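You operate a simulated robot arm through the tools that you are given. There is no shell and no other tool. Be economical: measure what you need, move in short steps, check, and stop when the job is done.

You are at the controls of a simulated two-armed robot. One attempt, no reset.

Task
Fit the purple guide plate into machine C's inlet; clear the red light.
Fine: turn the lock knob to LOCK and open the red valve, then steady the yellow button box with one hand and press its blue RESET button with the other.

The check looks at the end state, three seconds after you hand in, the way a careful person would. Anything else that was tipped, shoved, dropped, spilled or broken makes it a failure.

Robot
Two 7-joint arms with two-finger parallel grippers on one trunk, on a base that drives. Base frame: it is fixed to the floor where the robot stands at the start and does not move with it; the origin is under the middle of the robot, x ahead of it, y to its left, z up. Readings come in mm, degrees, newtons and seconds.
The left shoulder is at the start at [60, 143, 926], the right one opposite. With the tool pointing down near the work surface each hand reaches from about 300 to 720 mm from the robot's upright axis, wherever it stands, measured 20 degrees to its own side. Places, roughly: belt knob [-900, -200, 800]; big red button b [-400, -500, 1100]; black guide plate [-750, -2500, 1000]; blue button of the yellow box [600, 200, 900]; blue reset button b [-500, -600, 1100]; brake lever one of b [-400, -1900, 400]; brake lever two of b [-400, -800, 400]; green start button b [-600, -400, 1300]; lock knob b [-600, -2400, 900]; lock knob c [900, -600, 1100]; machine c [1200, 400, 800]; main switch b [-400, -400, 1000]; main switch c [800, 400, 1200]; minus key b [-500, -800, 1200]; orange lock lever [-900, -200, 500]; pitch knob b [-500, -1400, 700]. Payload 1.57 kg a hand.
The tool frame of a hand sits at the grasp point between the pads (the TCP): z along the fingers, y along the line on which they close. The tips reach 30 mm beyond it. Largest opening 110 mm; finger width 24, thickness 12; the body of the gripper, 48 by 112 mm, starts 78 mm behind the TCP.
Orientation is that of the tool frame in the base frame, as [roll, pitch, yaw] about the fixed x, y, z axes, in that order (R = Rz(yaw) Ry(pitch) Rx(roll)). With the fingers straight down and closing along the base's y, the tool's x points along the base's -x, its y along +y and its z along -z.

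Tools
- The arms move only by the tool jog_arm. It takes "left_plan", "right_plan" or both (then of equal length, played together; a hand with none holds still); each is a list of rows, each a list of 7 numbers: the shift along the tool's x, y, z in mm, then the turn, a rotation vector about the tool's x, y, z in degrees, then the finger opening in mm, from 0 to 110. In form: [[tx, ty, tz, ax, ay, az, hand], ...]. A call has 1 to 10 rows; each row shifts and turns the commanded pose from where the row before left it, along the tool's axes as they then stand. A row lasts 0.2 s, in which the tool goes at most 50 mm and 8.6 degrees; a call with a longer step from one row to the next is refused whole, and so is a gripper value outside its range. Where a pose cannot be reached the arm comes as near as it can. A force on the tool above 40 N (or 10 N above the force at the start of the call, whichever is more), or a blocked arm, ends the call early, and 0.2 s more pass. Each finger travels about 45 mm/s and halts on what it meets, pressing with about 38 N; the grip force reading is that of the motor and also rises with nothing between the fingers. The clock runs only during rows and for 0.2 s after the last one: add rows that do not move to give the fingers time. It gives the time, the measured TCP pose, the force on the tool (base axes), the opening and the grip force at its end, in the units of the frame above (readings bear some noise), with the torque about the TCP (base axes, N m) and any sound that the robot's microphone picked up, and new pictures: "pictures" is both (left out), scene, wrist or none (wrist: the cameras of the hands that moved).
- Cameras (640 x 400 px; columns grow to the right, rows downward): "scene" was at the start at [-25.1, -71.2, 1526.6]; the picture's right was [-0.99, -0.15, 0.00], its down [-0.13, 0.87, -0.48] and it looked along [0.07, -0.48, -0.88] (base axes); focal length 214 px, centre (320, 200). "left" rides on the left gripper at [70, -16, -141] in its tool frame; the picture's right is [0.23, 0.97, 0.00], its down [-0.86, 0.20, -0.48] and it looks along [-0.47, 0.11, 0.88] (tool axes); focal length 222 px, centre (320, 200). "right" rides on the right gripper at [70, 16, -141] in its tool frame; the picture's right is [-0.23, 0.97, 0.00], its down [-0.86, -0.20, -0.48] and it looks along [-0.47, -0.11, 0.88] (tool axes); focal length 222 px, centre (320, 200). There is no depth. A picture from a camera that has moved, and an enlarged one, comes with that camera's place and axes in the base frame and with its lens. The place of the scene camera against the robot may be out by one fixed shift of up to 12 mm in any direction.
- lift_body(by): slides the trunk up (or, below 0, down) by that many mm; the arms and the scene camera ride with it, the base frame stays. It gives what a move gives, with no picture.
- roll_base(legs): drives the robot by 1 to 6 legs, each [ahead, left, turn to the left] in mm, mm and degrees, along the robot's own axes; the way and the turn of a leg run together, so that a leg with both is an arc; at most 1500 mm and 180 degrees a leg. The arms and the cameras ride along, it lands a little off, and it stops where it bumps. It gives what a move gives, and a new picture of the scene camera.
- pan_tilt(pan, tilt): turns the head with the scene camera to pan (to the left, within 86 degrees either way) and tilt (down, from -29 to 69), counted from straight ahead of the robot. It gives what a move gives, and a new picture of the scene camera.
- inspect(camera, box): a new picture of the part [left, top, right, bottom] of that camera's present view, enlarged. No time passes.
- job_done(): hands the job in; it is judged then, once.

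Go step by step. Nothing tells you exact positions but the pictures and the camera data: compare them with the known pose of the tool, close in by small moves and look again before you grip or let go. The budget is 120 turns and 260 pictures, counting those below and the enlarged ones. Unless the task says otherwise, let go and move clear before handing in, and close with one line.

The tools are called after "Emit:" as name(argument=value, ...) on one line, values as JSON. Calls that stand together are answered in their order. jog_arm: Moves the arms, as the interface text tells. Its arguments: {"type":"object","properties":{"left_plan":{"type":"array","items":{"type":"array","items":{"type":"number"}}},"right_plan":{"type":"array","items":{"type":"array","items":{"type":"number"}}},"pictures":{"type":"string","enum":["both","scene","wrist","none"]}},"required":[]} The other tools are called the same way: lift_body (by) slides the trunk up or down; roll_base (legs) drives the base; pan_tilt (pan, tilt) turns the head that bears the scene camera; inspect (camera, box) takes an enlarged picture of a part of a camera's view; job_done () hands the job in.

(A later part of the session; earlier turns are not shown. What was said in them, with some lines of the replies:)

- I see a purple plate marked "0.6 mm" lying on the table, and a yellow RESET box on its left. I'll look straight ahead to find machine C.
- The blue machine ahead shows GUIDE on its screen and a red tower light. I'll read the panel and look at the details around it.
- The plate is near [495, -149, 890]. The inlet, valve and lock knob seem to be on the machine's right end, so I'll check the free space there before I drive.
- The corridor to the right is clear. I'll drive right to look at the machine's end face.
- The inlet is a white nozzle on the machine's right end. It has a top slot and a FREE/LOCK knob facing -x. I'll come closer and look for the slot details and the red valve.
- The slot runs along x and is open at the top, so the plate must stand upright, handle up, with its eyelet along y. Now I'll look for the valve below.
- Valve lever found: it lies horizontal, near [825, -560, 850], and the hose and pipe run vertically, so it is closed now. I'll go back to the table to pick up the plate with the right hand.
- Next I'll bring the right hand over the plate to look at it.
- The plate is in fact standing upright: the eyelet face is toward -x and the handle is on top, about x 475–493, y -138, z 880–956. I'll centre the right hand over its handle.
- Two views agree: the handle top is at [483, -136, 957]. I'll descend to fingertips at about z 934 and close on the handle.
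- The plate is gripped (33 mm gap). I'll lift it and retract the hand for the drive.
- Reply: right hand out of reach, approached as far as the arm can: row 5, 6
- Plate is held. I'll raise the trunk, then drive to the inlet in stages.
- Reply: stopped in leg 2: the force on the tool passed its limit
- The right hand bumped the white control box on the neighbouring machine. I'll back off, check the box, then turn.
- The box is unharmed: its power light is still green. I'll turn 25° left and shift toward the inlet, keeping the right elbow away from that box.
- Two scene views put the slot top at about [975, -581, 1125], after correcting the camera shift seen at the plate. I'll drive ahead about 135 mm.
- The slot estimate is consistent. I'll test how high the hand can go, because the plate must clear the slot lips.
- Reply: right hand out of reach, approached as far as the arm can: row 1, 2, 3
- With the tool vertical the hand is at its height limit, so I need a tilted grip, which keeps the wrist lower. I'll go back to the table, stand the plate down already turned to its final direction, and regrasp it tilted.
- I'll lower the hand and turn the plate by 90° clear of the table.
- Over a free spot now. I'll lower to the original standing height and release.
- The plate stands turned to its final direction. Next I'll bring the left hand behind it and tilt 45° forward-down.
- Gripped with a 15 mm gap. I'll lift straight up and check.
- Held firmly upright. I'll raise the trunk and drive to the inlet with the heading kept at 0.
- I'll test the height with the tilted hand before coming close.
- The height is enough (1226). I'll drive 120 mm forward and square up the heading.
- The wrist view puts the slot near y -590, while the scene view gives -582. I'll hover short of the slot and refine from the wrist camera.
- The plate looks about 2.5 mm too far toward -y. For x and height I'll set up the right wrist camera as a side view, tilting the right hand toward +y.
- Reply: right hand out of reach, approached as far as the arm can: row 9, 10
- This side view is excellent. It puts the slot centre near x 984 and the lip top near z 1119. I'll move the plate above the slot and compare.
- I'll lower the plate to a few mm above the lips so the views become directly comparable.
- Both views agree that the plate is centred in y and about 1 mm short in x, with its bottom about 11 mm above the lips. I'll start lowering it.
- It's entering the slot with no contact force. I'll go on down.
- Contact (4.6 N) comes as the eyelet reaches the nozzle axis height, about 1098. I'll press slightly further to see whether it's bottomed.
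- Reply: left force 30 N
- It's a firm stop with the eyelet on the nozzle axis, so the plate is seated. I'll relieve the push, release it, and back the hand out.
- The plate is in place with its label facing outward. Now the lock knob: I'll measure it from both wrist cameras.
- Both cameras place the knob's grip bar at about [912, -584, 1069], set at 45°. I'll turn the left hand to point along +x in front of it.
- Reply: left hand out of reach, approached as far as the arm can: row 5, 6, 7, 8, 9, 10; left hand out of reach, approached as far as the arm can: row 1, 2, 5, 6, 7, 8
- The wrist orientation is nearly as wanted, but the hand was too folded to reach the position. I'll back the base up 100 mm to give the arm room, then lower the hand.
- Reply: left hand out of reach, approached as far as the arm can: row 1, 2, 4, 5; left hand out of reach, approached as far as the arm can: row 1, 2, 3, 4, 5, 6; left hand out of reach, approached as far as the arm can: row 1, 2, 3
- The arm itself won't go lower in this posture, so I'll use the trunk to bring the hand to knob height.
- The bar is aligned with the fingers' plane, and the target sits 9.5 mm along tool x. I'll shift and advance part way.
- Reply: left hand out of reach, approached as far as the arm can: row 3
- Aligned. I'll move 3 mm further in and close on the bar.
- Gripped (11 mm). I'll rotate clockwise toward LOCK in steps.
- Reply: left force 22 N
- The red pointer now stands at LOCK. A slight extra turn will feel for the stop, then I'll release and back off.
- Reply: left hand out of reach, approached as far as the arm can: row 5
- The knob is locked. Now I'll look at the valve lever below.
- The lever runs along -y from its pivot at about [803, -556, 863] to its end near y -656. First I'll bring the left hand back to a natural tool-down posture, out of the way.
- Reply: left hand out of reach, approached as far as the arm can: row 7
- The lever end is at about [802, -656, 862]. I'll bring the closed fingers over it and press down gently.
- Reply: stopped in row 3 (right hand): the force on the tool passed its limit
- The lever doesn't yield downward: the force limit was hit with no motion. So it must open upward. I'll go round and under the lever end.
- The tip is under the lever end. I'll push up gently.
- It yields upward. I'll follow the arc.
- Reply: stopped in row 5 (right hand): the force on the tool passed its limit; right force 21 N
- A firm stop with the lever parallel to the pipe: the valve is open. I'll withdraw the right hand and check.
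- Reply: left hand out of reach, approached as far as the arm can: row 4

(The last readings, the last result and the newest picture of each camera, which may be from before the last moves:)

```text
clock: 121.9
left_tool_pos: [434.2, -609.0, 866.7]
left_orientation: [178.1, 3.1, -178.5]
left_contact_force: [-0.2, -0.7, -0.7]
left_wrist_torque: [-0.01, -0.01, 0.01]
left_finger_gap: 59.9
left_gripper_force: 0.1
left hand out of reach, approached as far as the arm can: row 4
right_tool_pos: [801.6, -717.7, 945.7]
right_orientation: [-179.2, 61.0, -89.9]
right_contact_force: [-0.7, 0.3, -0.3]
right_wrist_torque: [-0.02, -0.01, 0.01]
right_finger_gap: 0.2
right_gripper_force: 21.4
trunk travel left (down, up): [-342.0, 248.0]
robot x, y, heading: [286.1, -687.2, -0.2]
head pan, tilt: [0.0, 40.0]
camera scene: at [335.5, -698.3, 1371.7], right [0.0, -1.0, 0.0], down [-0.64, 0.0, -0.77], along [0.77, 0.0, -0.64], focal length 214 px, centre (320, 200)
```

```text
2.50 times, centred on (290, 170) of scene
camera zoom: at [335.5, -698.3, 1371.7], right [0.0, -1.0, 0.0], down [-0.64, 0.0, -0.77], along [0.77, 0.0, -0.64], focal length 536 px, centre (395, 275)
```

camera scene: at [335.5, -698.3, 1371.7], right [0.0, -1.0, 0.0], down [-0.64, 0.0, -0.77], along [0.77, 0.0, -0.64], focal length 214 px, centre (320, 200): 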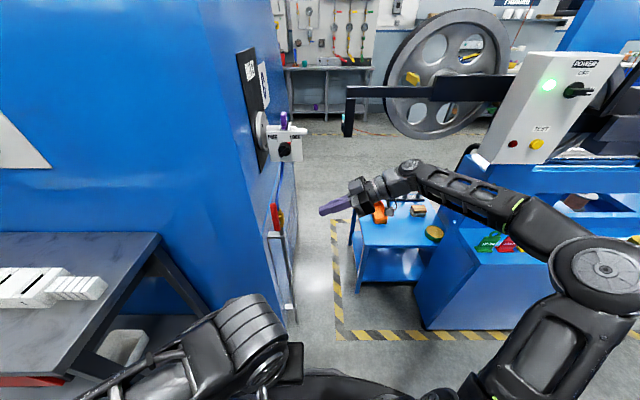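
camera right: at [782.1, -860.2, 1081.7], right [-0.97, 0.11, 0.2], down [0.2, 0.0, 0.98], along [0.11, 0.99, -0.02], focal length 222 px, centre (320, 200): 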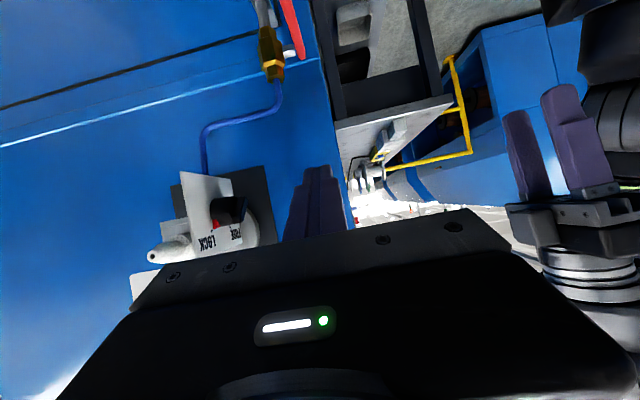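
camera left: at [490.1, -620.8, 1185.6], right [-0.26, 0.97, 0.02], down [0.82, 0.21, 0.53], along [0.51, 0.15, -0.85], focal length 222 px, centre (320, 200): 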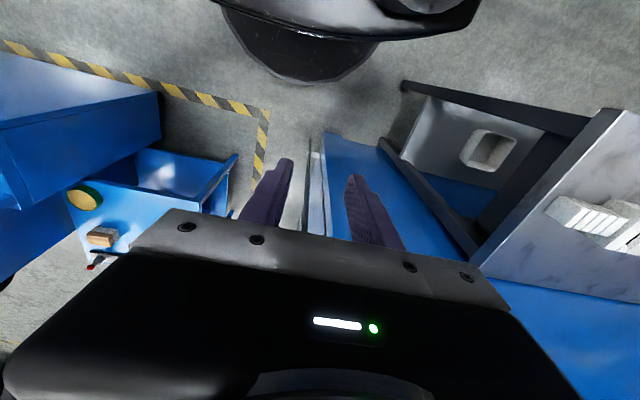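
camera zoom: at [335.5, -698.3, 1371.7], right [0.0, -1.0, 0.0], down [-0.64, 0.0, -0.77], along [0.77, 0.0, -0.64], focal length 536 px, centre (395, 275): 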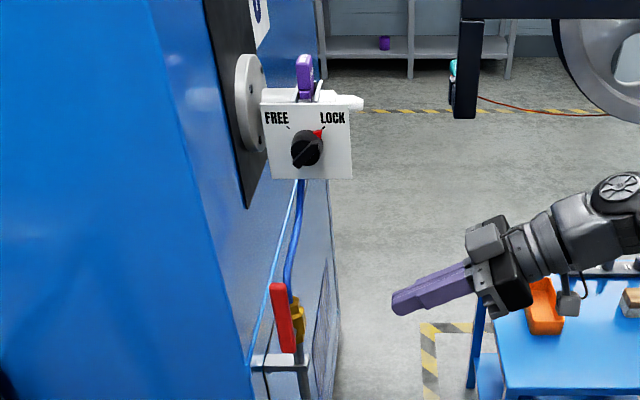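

The valve lever stands upright along the pipe and the knob is at LOCK. Next I'll raise the trunk, go to the table, and look at the yellow box.

Emit:
lift_body(by=190)

Emit:
roll_base(legs=[[-280, 0, 0], [0, 860, 0]])

Emit:
pan_tilt(pan=0, tilt=45)

Emit:
inspect(camera="scene", box=[220, 120, 420, 260])

```text
clock: 123.9
left_tool_pos: [435.0, -608.0, 1057.2]
left_orientation: [178.1, 3.1, -178.6]
left_contact_force: [0.4, 0.1, 0.3]
left_wrist_torque: [-0.01, -0.02, 0.01]
left_finger_gap: 60.0
left_gripper_force: 0.0
right_tool_pos: [802.0, -717.0, 1136.1]
right_orientation: [-179.3, 60.9, -90.1]
right_contact_force: [0.4, 0.0, -0.8]
right_wrist_torque: [0.0, 0.02, -0.02]
right_finger_gap: 0.1
right_gripper_force: 21.6
trunk travel left (down, up): [-532.0, 58.0]
robot x, y, heading: [284.1, -691.3, -0.2]
head pan, tilt: [0.0, 40.0]
```

```text
clock: 130.1
left_tool_pos: [146.1, 256.2, 1056.3]
left_orientation: [178.1, 3.1, -177.4]
left_contact_force: [-0.4, -0.4, -0.7]
left_wrist_torque: [0.01, -0.01, -0.01]
left_finger_gap: 60.4
left_gripper_force: 0.0
right_tool_pos: [515.4, 153.6, 1135.3]
right_orientation: [-179.2, 61.0, -88.8]
right_contact_force: [-0.4, -0.2, -0.1]
right_wrist_torque: [-0.01, 0.03, -0.02]
right_finger_gap: 0.2
right_gripper_force: 21.7
trunk travel left (down, up): [-532.0, 58.0]
robot x, y, heading: [-1.6, 168.4, 0.8]
head pan, tilt: [0.0, 40.0]
camera scene: at [48.7, 163.9, 1561.6], right [0.02, -1.0, 0.0], down [-0.64, -0.01, -0.77], along [0.77, 0.01, -0.64], focal length 214 px, centre (320, 200)
```

scene: 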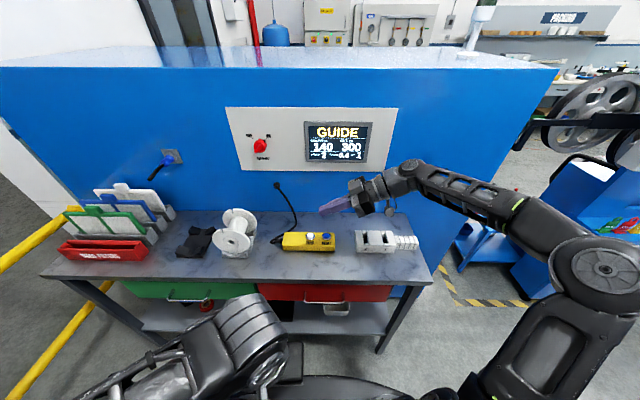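

```text
clock: 130.7
left_tool_pos: [146.1, 255.8, 1056.1]
left_orientation: [178.1, 3.1, -177.5]
left_contact_force: [0.1, -0.1, 0.9]
left_wrist_torque: [-0.02, -0.05, 0.04]
left_finger_gap: 60.0
left_gripper_force: 0.1
right_tool_pos: [515.4, 152.9, 1134.9]
right_orientation: [-179.2, 60.8, -88.9]
right_contact_force: [-0.8, -0.6, -0.5]
right_wrist_torque: [0.04, 0.0, 0.04]
right_finger_gap: 0.0
right_gripper_force: 21.3
trunk travel left (down, up): [-532.0, 58.0]
robot x, y, heading: [1.1, 169.3, 1.2]
head pan, tilt: [0.0, 45.0]
camera scene: at [45.1, 163.2, 1554.4], right [0.02, -1.0, 0.0], down [-0.71, -0.01, -0.71], along [0.71, 0.01, -0.71], focal length 214 px, centre (320, 200)
```

scene: 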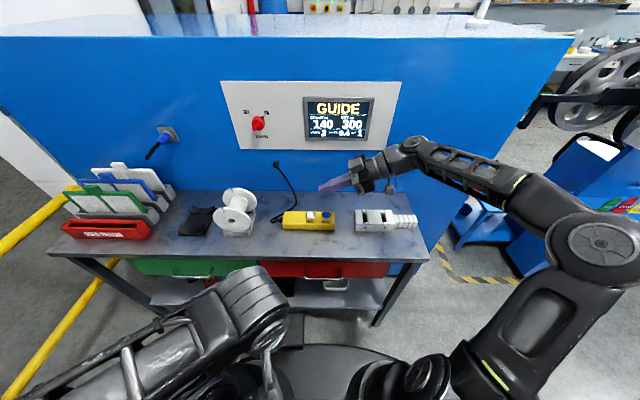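

```text
2.86 times, centred on (320, 190) of scene
camera zoom: at [45.1, 163.2, 1554.4], right [0.02, -1.0, 0.0], down [-0.71, -0.01, -0.71], along [0.71, 0.01, -0.71], focal length 613 px, centre (320, 229)
```

zoom: 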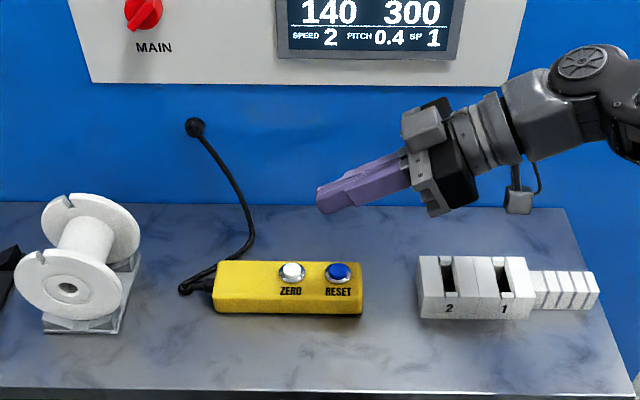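

The box is found: RESET is near [600, 155], ZERO is about 64 mm to its left, and the cable leaves the left end. I'll bring the right hand to tool-down and the left hand forward.

Emit:
jog_arm(left_plan=[[-40, 2, 0, 0, 0, 0, 100], [-40, 2, 0, 0, 0, 0, 100], [-40, 2, 0, 0, 0, 0, 100], [-40, 2, 0, 0, 0, 0, 100], [-40, 2, 0, 0, 0, 0, 100], [0, 0, 0, 0, -3, 0, 100], [0, 0, 0, 0, 0, 8, 100], [0, 0, 0, 0, 0, 8, 100], [0, 0, 0, 0, 0, 8, 100], [0, 0, 0, 0, 0, 8, 100]], right_plan=[[40, 0, -5, 0, 0, 0, 0], [40, 0, -5, 0, 0, 0, 0], [0, 0, 0, 0, 7.7, 0, 0], [0, 0, 0, 0, 7.7, 0, 0], [0, 0, 0, 0, 7.7, 0, 0], [0, 0, 0, 0, 7.7, 0, 0], [0, 0, 0, 0, 7.7, 0, 0], [0, 0, 0, 0, 7.7, 0, 0], [0, 0, 0, 0, 7.7, 0, 0], [0, 0, 0, 0, 7.2, 0, 0]], pictures="scene")

```text
clock: 132.9
left_tool_pos: [344.1, 275.1, 1068.7]
left_orientation: [175.1, 4.2, 150.2]
left_contact_force: [0.2, -0.1, -0.8]
left_wrist_torque: [-0.04, -0.03, 0.0]
left_finger_gap: 100.0
left_gripper_force: 0.0
right_tool_pos: [516.1, 107.1, 1070.5]
right_orientation: [-179.6, -0.3, -89.7]
right_contact_force: [0.4, -0.2, -0.1]
right_wrist_torque: [-0.02, 0.0, 0.03]
right_finger_gap: 0.0
right_gripper_force: 21.3
trunk travel left (down, up): [-532.0, 58.0]
robot x, y, heading: [0.4, 166.5, 1.1]
head pan, tilt: [0.0, 45.0]
camera scene: at [44.8, 164.3, 1554.4], right [0.02, -1.0, 0.0], down [-0.71, -0.01, -0.71], along [0.71, 0.01, -0.71], focal length 214 px, centre (320, 200)
```

scene: 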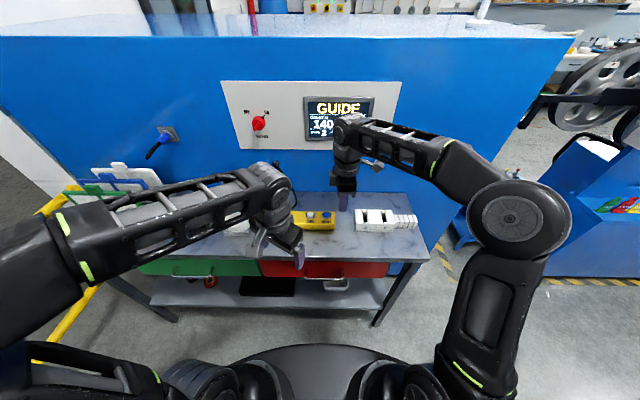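

Emit:
jog_arm(left_plan=[[0, 0, 0, 4.9, 4.2, 0, 100], [0, 0, 0, 0, 0, 8.5, 100], [0, 0, 0, 0, 0, 8.5, 100], [0, 0, 0, 0, 0, 8.5, 100], [0, 0, 0, 0, 0, 8.5, 100], [0, 0, 0, 0, 0, 8.5, 100], [0, 0, 0, 0, 0, 8.5, 100], [0, 0, 0, 0, 0, 8.5, 100], [0, 45, 0, 0, 0, 0, 100], [0, 45, 0, 0, 0, 0, 100]], right_plan=[[0, 0, 0, 0, 0, 0, 0], [0, 0, 0, 0, 0, 0, 0], [0, 0, 0, 0, 0, 0, 0], [-10, -20, 15, 0, 0, 0, 0], [-10, -20, 15, 0, 0, 0, 0], [-10, -20, 15, 0, 0, 0, 0], [-10, -20, 15, 0, 0, 0, 0], [0, 0, 0, 0, 0, 0, 0], [0, 0, 0, 0, 0, 0, 0], [0, 0, 0, 0, 0, 0, 0]], pictures="both")

```text
clock: 135.1
left_tool_pos: [436.9, 276.9, 1067.7]
left_orientation: [-179.9, 0.0, 91.0]
left_contact_force: [-0.4, 0.1, 0.4]
left_wrist_torque: [-0.02, 0.02, 0.01]
left_finger_gap: 99.8
left_gripper_force: 0.0
right_tool_pos: [594.8, 147.1, 1010.5]
right_orientation: [-179.7, -0.2, -89.7]
right_contact_force: [-0.1, -0.3, 0.0]
right_wrist_torque: [0.02, 0.03, -0.01]
right_finger_gap: 0.0
right_gripper_force: 21.5
trunk travel left (down, up): [-532.0, 58.0]
robot x, y, heading: [1.2, 173.6, 1.1]
head pan, tilt: [0.0, 45.0]
camera scene: at [45.8, 163.2, 1554.3], right [0.02, -1.0, 0.0], down [-0.71, -0.01, -0.71], along [0.71, 0.01, -0.71], focal length 214 px, centre (320, 200)
camera right: at [577.8, 77.1, 1152.6], right [-0.98, 0.22, -0.01], down [0.19, 0.86, 0.48], along [0.11, 0.46, -0.88], focal length 222 px, centre (320, 200)
camera left: at [419.3, 346.7, 1210.9], right [0.97, 0.24, 0.0], down [0.22, -0.85, 0.48], along [0.12, -0.46, -0.88], focal length 222 px, centre (320, 200)
```

scene: 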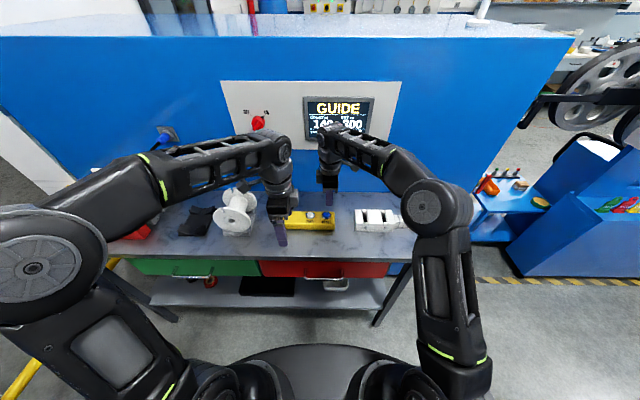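
right: 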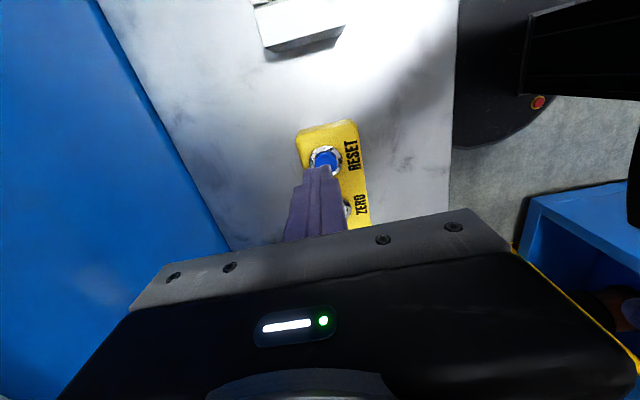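
left: 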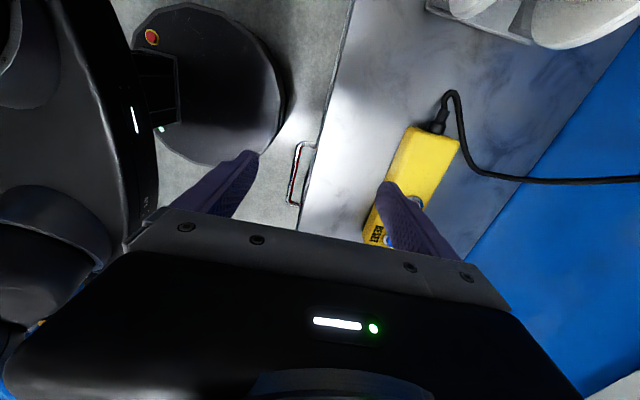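

Emit:
jog_arm(left_plan=[[-4, 37, 0, 0, 0, 0, 92], [-4, 37, 0, 0, 0, 0, 92], [-4, 37, 0, 0, 0, 0, 92], [-3, 36, 0, 0, 0, 0, 92], [0, 0, 35, 0, 0, 0, 92], [0, 0, 35, 0, 0, 0, 92], [0, 0, 25, 0, 0, 0, 92]], pictures="wrist")

Emit:
inspect(camera="left", box=[200, 60, 480, 240])

Emit:
inspect(camera="scene", box=[250, 170, 360, 250])

```text
clock: 136.7
left_tool_pos: [569.3, 265.4, 971.6]
left_orientation: [-179.9, 0.0, 91.0]
left_contact_force: [-0.4, 0.1, 0.1]
left_wrist_torque: [0.04, 0.02, 0.0]
left_finger_gap: 92.1
left_gripper_force: 0.0
left hand out of reach, approached as far as the arm can: row 4
right_tool_pos: [594.6, 146.7, 1011.5]
right_orientation: [-179.7, -0.3, -89.6]
right_contact_force: [0.3, -0.2, 0.0]
right_wrist_torque: [0.03, -0.05, -0.02]
right_finger_gap: 0.0
right_gripper_force: 21.3
trunk travel left (down, up): [-532.0, 58.0]
robot x, y, heading: [3.1, 167.9, 1.1]
head pan, tilt: [0.0, 45.0]
camera left: at [552.2, 335.7, 1114.1], right [0.97, 0.24, 0.0], down [0.22, -0.85, 0.48], along [0.12, -0.46, -0.88], focal length 222 px, centre (320, 200)
```

left: 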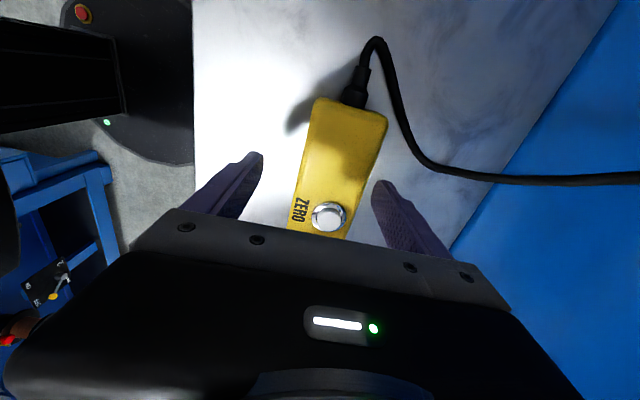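

```text
2.22 times, centred on (340, 150) of left
camera zoom: at [552.2, 335.7, 1114.1], right [0.97, 0.24, 0.0], down [0.22, -0.85, 0.48], along [0.12, -0.46, -0.88], focal length 494 px, centre (276, 311)
```

zoom: 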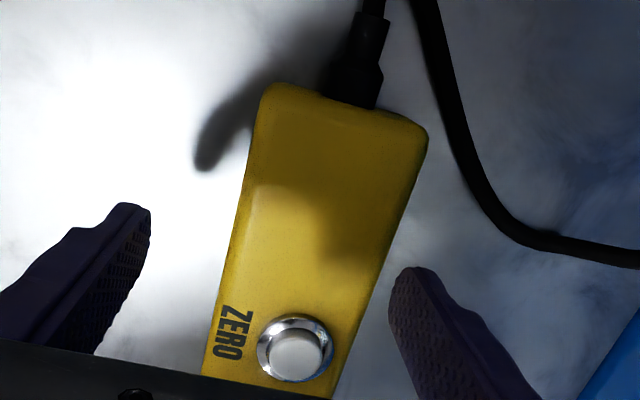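

```text
5.00 times, centred on (305, 210) of scene
camera zoom: at [45.6, 163.4, 1554.4], right [0.02, -1.0, 0.0], down [-0.71, -0.01, -0.71], along [0.71, 0.01, -0.71], focal length 1072 px, centre (395, 150)
```

zoom: 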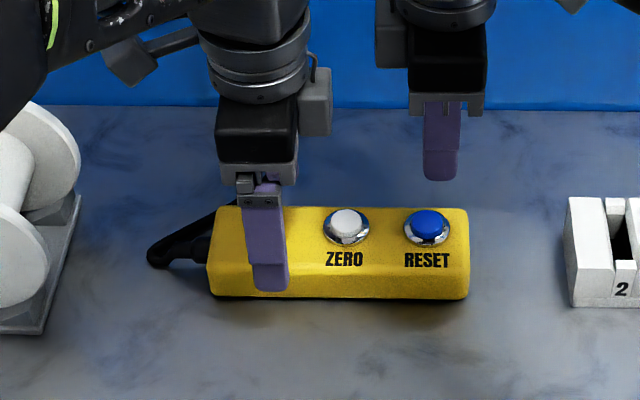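

Emit:
inspect(camera="right", box=[270, 110, 390, 210])

```text
4.00 times, centred on (330, 160) of right
camera zoom: at [577.5, 77.2, 1152.8], right [-0.98, 0.22, -0.01], down [0.19, 0.86, 0.48], along [0.11, 0.46, -0.88], focal length 888 px, centre (280, 360)
```

zoom: 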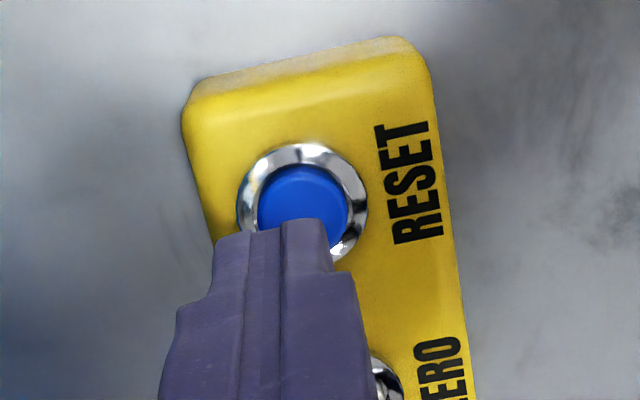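

RESET is at about [590, 154, 927]; the box spans x 552–617. The left hand is 15 mm short, so I'll nudge the base forward 25 mm.

Emit:
roll_base(legs=[[25, 0, 0]])

Emit:
inspect(camera="left", box=[200, 60, 480, 240])

```text
clock: 137.5
left_tool_pos: [595.2, 266.1, 970.6]
left_orientation: [-179.8, -0.1, 91.0]
left_contact_force: [0.8, 0.4, -0.2]
left_wrist_torque: [0.04, 0.07, -0.02]
left_finger_gap: 92.0
left_gripper_force: 0.0
right_tool_pos: [621.1, 146.8, 1010.1]
right_orientation: [-179.7, -0.2, -89.6]
right_contact_force: [0.4, 0.3, -0.2]
right_wrist_torque: [-0.03, 0.0, -0.02]
right_finger_gap: 0.0
right_gripper_force: 21.1
trunk travel left (down, up): [-532.0, 58.0]
robot x, y, heading: [24.0, 169.3, 1.2]
head pan, tilt: [0.0, 45.0]
camera scene: at [72.3, 163.8, 1554.2], right [0.02, -1.0, 0.0], down [-0.71, -0.01, -0.71], along [0.71, 0.01, -0.71], focal length 214 px, centre (320, 200)
```

scene: 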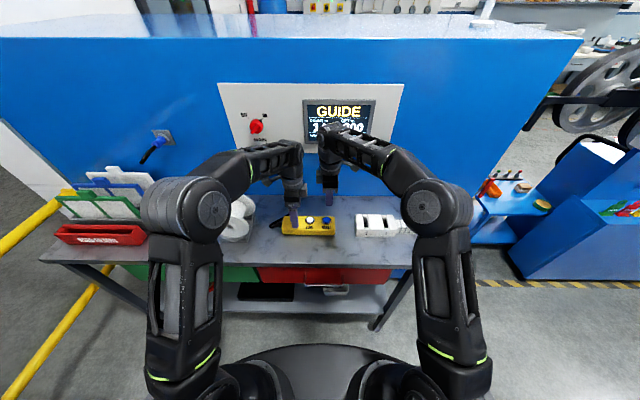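

```text
2.22 times, centred on (340, 150) of left
camera zoom: at [578.3, 335.9, 1113.6], right [0.97, 0.24, 0.0], down [0.22, -0.85, 0.48], along [0.11, -0.46, -0.88], focal length 494 px, centre (276, 311)
```

zoom: 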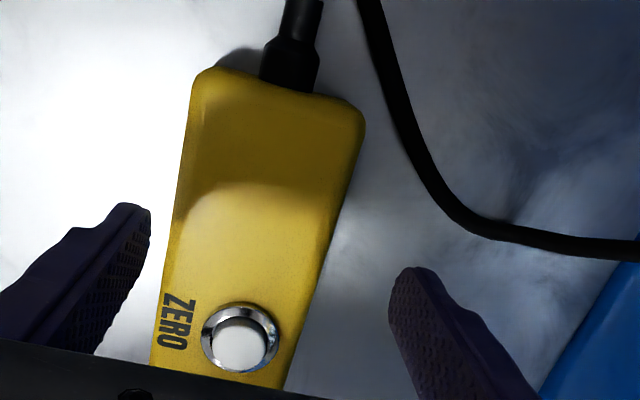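

Emit:
jog_arm(left_plan=[[-2, -11, 0, 0, 0, 0, 92], [0, 0, 22, 0, 0, 0, 92], [0, 0, 20, 0, 0, 0, 92], [0, 0, 0, 0, 0, 0, 92]], right_plan=[[-7, 31, 0, 0, 0, 0, 0], [0, 0, 15, 0, 0, 0, 0], [0, 0, 10, 0, 0, 0, 0], [0, 0, 0, 0, 0, 0, 0]], pictures="wrist")

Emit:
inspect(camera="left", box=[200, 60, 480, 240])

Emit:
inspect(camera="right", box=[270, 110, 390, 210])

```text
clock: 138.5
left_tool_pos: [582.4, 264.0, 928.9]
left_orientation: [-179.9, 0.0, 91.0]
left_contact_force: [-0.3, 0.3, 0.3]
left_wrist_torque: [0.01, -0.01, -0.01]
left_finger_gap: 92.0
left_gripper_force: 0.1
right_tool_pos: [589.0, 152.8, 984.0]
right_orientation: [-179.7, -0.2, -89.6]
right_contact_force: [0.3, 0.1, 0.3]
right_wrist_torque: [-0.01, 0.0, 0.03]
right_finger_gap: 0.2
right_gripper_force: 21.4
trunk travel left (down, up): [-532.0, 58.0]
robot x, y, heading: [22.3, 168.1, 1.1]
head pan, tilt: [0.0, 45.0]
camera right: at [571.1, 84.0, 1126.6], right [-0.98, 0.22, -0.01], down [0.19, 0.86, 0.48], along [0.11, 0.46, -0.88], focal length 222 px, centre (320, 200)
camera left: at [565.1, 333.1, 1072.2], right [0.97, 0.24, 0.0], down [0.22, -0.85, 0.48], along [0.12, -0.46, -0.88], focal length 222 px, centre (320, 200)
```

right: 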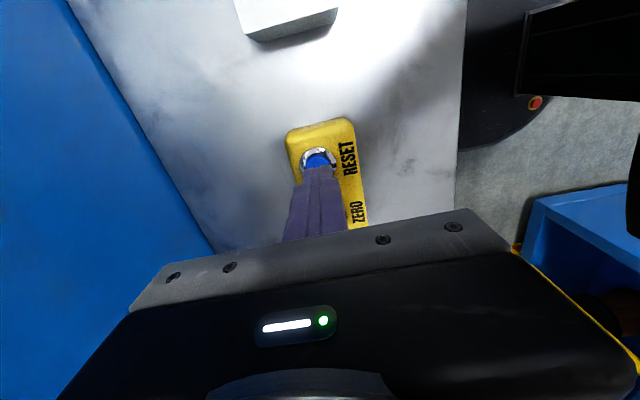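
left: 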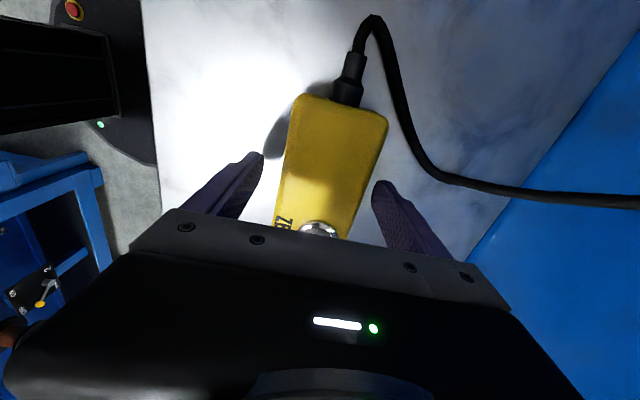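

```text
2.22 times, centred on (340, 150) of left
camera zoom: at [565.1, 333.1, 1072.2], right [0.97, 0.24, 0.0], down [0.22, -0.85, 0.48], along [0.12, -0.46, -0.88], focal length 494 px, centre (276, 311)
```

zoom: 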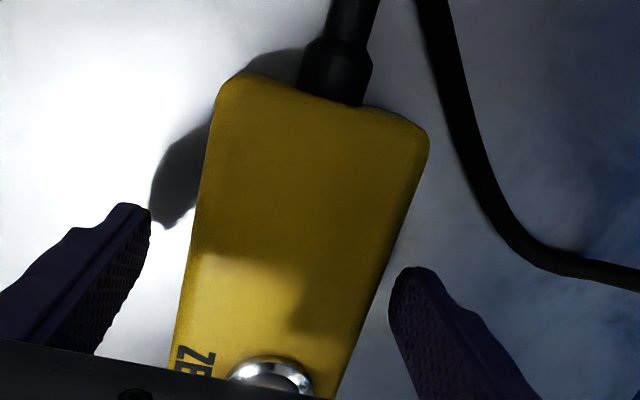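

```text
4.00 times, centred on (330, 160) of right
camera zoom: at [571.1, 84.0, 1126.6], right [-0.98, 0.22, -0.01], down [0.19, 0.86, 0.48], along [0.11, 0.46, -0.88], focal length 888 px, centre (280, 360)
```

zoom: 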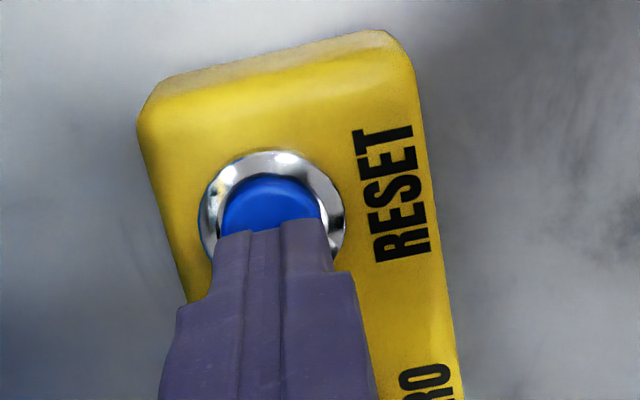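

The box centre is at x 585, so I'll shift the left hand 3 mm and close gently on the box.

Emit:
jog_arm(left_plan=[[0, 3, 0, 0, 0, 0, 80], [0, 0, 0, 0, 0, 0, 72], [0, 0, 0, 0, 0, 0, 66], [0, 0, 0, 0, 0, 0, 62], [0, 0, 0, 0, 0, 0, 60], [0, 0, 0, 0, 0, 0, 60]], pictures="none")

Emit:
inspect(camera="right", box=[270, 110, 390, 210])

```text
clock: 139.9
left_tool_pos: [586.6, 264.2, 930.0]
left_orientation: [-179.8, 0.0, 91.1]
left_contact_force: [0.4, 0.6, -0.2]
left_wrist_torque: [0.12, -0.03, -0.01]
left_finger_gap: 67.8
left_gripper_force: 37.9
right_tool_pos: [587.7, 154.0, 986.4]
right_orientation: [-179.7, -0.2, -89.7]
right_contact_force: [-0.1, -0.1, -0.7]
right_wrist_torque: [-0.01, -0.01, 0.01]
right_finger_gap: 0.2
right_gripper_force: 21.2
trunk travel left (down, up): [-532.0, 58.0]
robot x, y, heading: [25.5, 166.8, 1.2]
head pan, tilt: [0.0, 45.0]
```

```text
4.00 times, centred on (330, 160) of right
camera zoom: at [571.1, 84.1, 1126.8], right [-0.98, 0.22, -0.01], down [0.19, 0.86, 0.48], along [0.11, 0.46, -0.88], focal length 888 px, centre (280, 360)
```

zoom: 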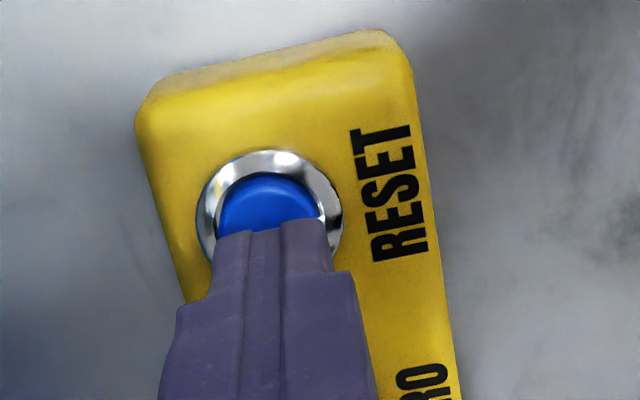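

The box is steadied. Now I'll press RESET.

Emit:
jog_arm(right_plan=[[0, -2, 12, 0, 0, 0, 0], [0, 0, 10, 0, 0, 0, 0], [0, 0, 6, 0, 0, 0, 0], [0, 0, 3, 0, 0, 0, 0], [0, 0, 0, 0, 0, 0, 0]], pictures="none")

Emit:
inspect(camera="scene", box=[220, 80, 400, 240])

```text
clock: 141.1
left_tool_pos: [585.6, 262.9, 930.4]
left_orientation: [-180.0, 0.0, 90.9]
left_contact_force: [1.3, 0.8, -0.8]
left_wrist_torque: [0.08, 0.0, 0.05]
left_finger_gap: 67.7
left_gripper_force: 37.9
right_tool_pos: [591.1, 153.2, 957.2]
right_orientation: [-179.6, -0.2, -89.6]
right_contact_force: [-2.1, -2.2, 6.5]
right_wrist_torque: [0.01, 0.07, 0.02]
right_finger_gap: 0.0
right_gripper_force: 21.2
trunk travel left (down, up): [-532.0, 58.0]
robot x, y, heading: [23.4, 171.7, 0.7]
head pan, tilt: [0.0, 45.0]
heard: click
```

```text
2.50 times, centred on (310, 160) of scene
camera zoom: at [69.7, 163.6, 1554.4], right [0.02, -1.0, 0.0], down [-0.71, -0.01, -0.71], along [0.71, 0.01, -0.71], focal length 536 px, centre (345, 300)
```

zoom: 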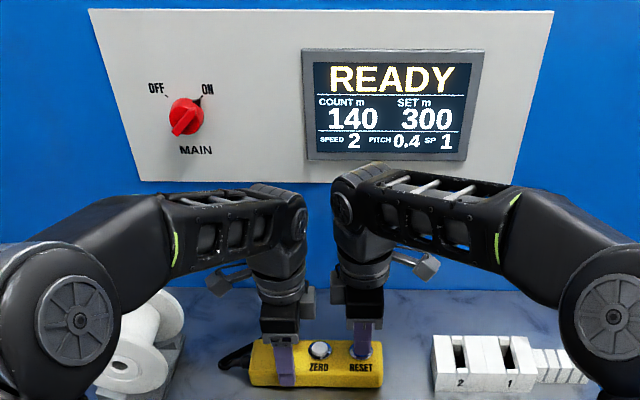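

A click was heard and the screen shows READY. I'll release the button, then the box, and lift clear.

Emit:
jog_arm(right_plan=[[0, 0, -20, 0, 0, 0, 0], [0, 0, -25, 0, 0, 0, 0], [0, 0, 0, 0, 0, 0, 0], [0, 0, 0, 0, 0, 0, 0], [0, 0, 0, 0, 0, 0, 0], [0, 0, 0, 0, 0, 0, 0], [0, 0, 0, 0, 0, 0, 0]], left_plan=[[0, 0, 0, 0, 0, 0, 60], [0, 0, 0, 0, 0, 0, 75], [0, 0, 0, 0, 0, 0, 90], [0, 0, 0, 0, 0, 0, 92], [0, 0, -30, 0, 0, 0, 92], [0, 0, -30, 0, 0, 0, 92], [0, 0, -30, 0, 0, 0, 92]], pictures="none")

Emit:
roll_base(legs=[[-200, 0, 0]])

Emit:
pan_tilt(pan=-8, tilt=20)

```text
clock: 142.7
left_tool_pos: [586.9, 263.8, 1019.1]
left_orientation: [-179.9, -0.2, 91.0]
left_contact_force: [0.8, 0.0, 0.0]
left_wrist_torque: [0.02, 0.04, 0.01]
left_finger_gap: 91.9
left_gripper_force: 0.0
right_tool_pos: [591.0, 153.0, 1000.7]
right_orientation: [-179.6, -0.2, -89.6]
right_contact_force: [-0.6, 0.6, -0.5]
right_wrist_torque: [0.0, 0.03, -0.03]
right_finger_gap: 0.0
right_gripper_force: 20.9
trunk travel left (down, up): [-532.0, 58.0]
robot x, y, heading: [22.5, 165.8, 0.9]
head pan, tilt: [0.0, 45.0]
```

```text
clock: 144.3
left_tool_pos: [386.8, 258.1, 1020.0]
left_orientation: [180.0, 0.0, 90.9]
left_contact_force: [0.0, -0.8, -0.1]
left_wrist_torque: [-0.03, -0.04, -0.01]
left_finger_gap: 92.1
left_gripper_force: 0.0
right_tool_pos: [391.9, 148.0, 1001.3]
right_orientation: [-179.6, -0.2, -89.8]
right_contact_force: [-0.7, 0.0, -0.2]
right_wrist_torque: [-0.01, -0.04, 0.04]
right_finger_gap: 0.0
right_gripper_force: 21.1
trunk travel left (down, up): [-532.0, 58.0]
robot x, y, heading: [-172.9, 170.3, 0.8]
head pan, tilt: [0.0, 45.0]
camera scene: at [-130.0, 160.5, 1554.4], right [0.01, -1.0, 0.0], down [-0.71, -0.01, -0.71], along [0.71, 0.01, -0.71], focal length 214 px, centre (320, 200)
```

scene: 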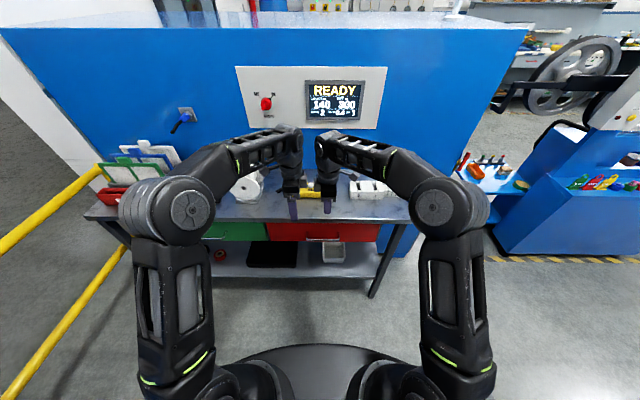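

```text
clock: 145.2
left_tool_pos: [389.2, 259.2, 1018.5]
left_orientation: [-179.9, -0.1, 90.8]
left_contact_force: [-0.6, 0.1, 0.3]
left_wrist_torque: [0.03, -0.02, 0.02]
left_finger_gap: 92.0
left_gripper_force: 0.1
right_tool_pos: [392.9, 147.0, 1000.3]
right_orientation: [-179.5, -0.1, -89.8]
right_contact_force: [0.3, 0.0, -0.1]
right_wrist_torque: [0.03, 0.02, -0.03]
right_finger_gap: 0.2
right_gripper_force: 21.2
trunk travel left (down, up): [-532.0, 58.0]
robot x, y, heading: [-181.6, 163.8, 0.7]
head pan, tilt: [-8.0, 20.0]
camera scene: at [-117.5, 147.7, 1592.9], right [-0.13, -0.99, 0.0], down [-0.34, 0.04, -0.94], along [0.93, -0.12, -0.34], focal length 214 px, centre (320, 200)
```

scene: 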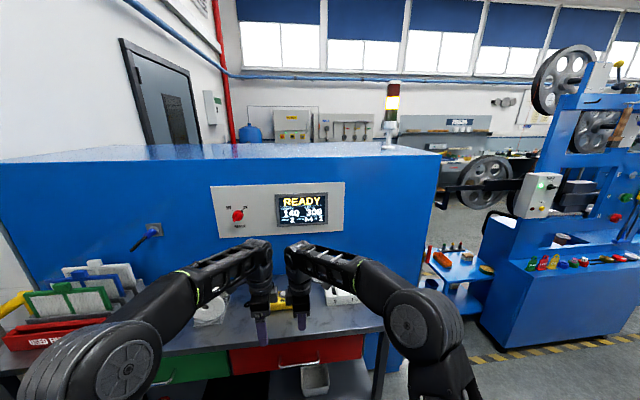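

The tower light is no longer red, the screen reads READY, and both hands are clear. I'm handing in.

Emit:
job_done()

```text
The job is handed in.
```

The purple guide plate is seated in machine C's inlet, the knob is at LOCK and the red valve is open. I pressed RESET while holding the box steady; the screen now shows READY and the red light is off. On the way the right arm bumped the neighbouring machine's control box once; its power light stayed green and I saw no damage.
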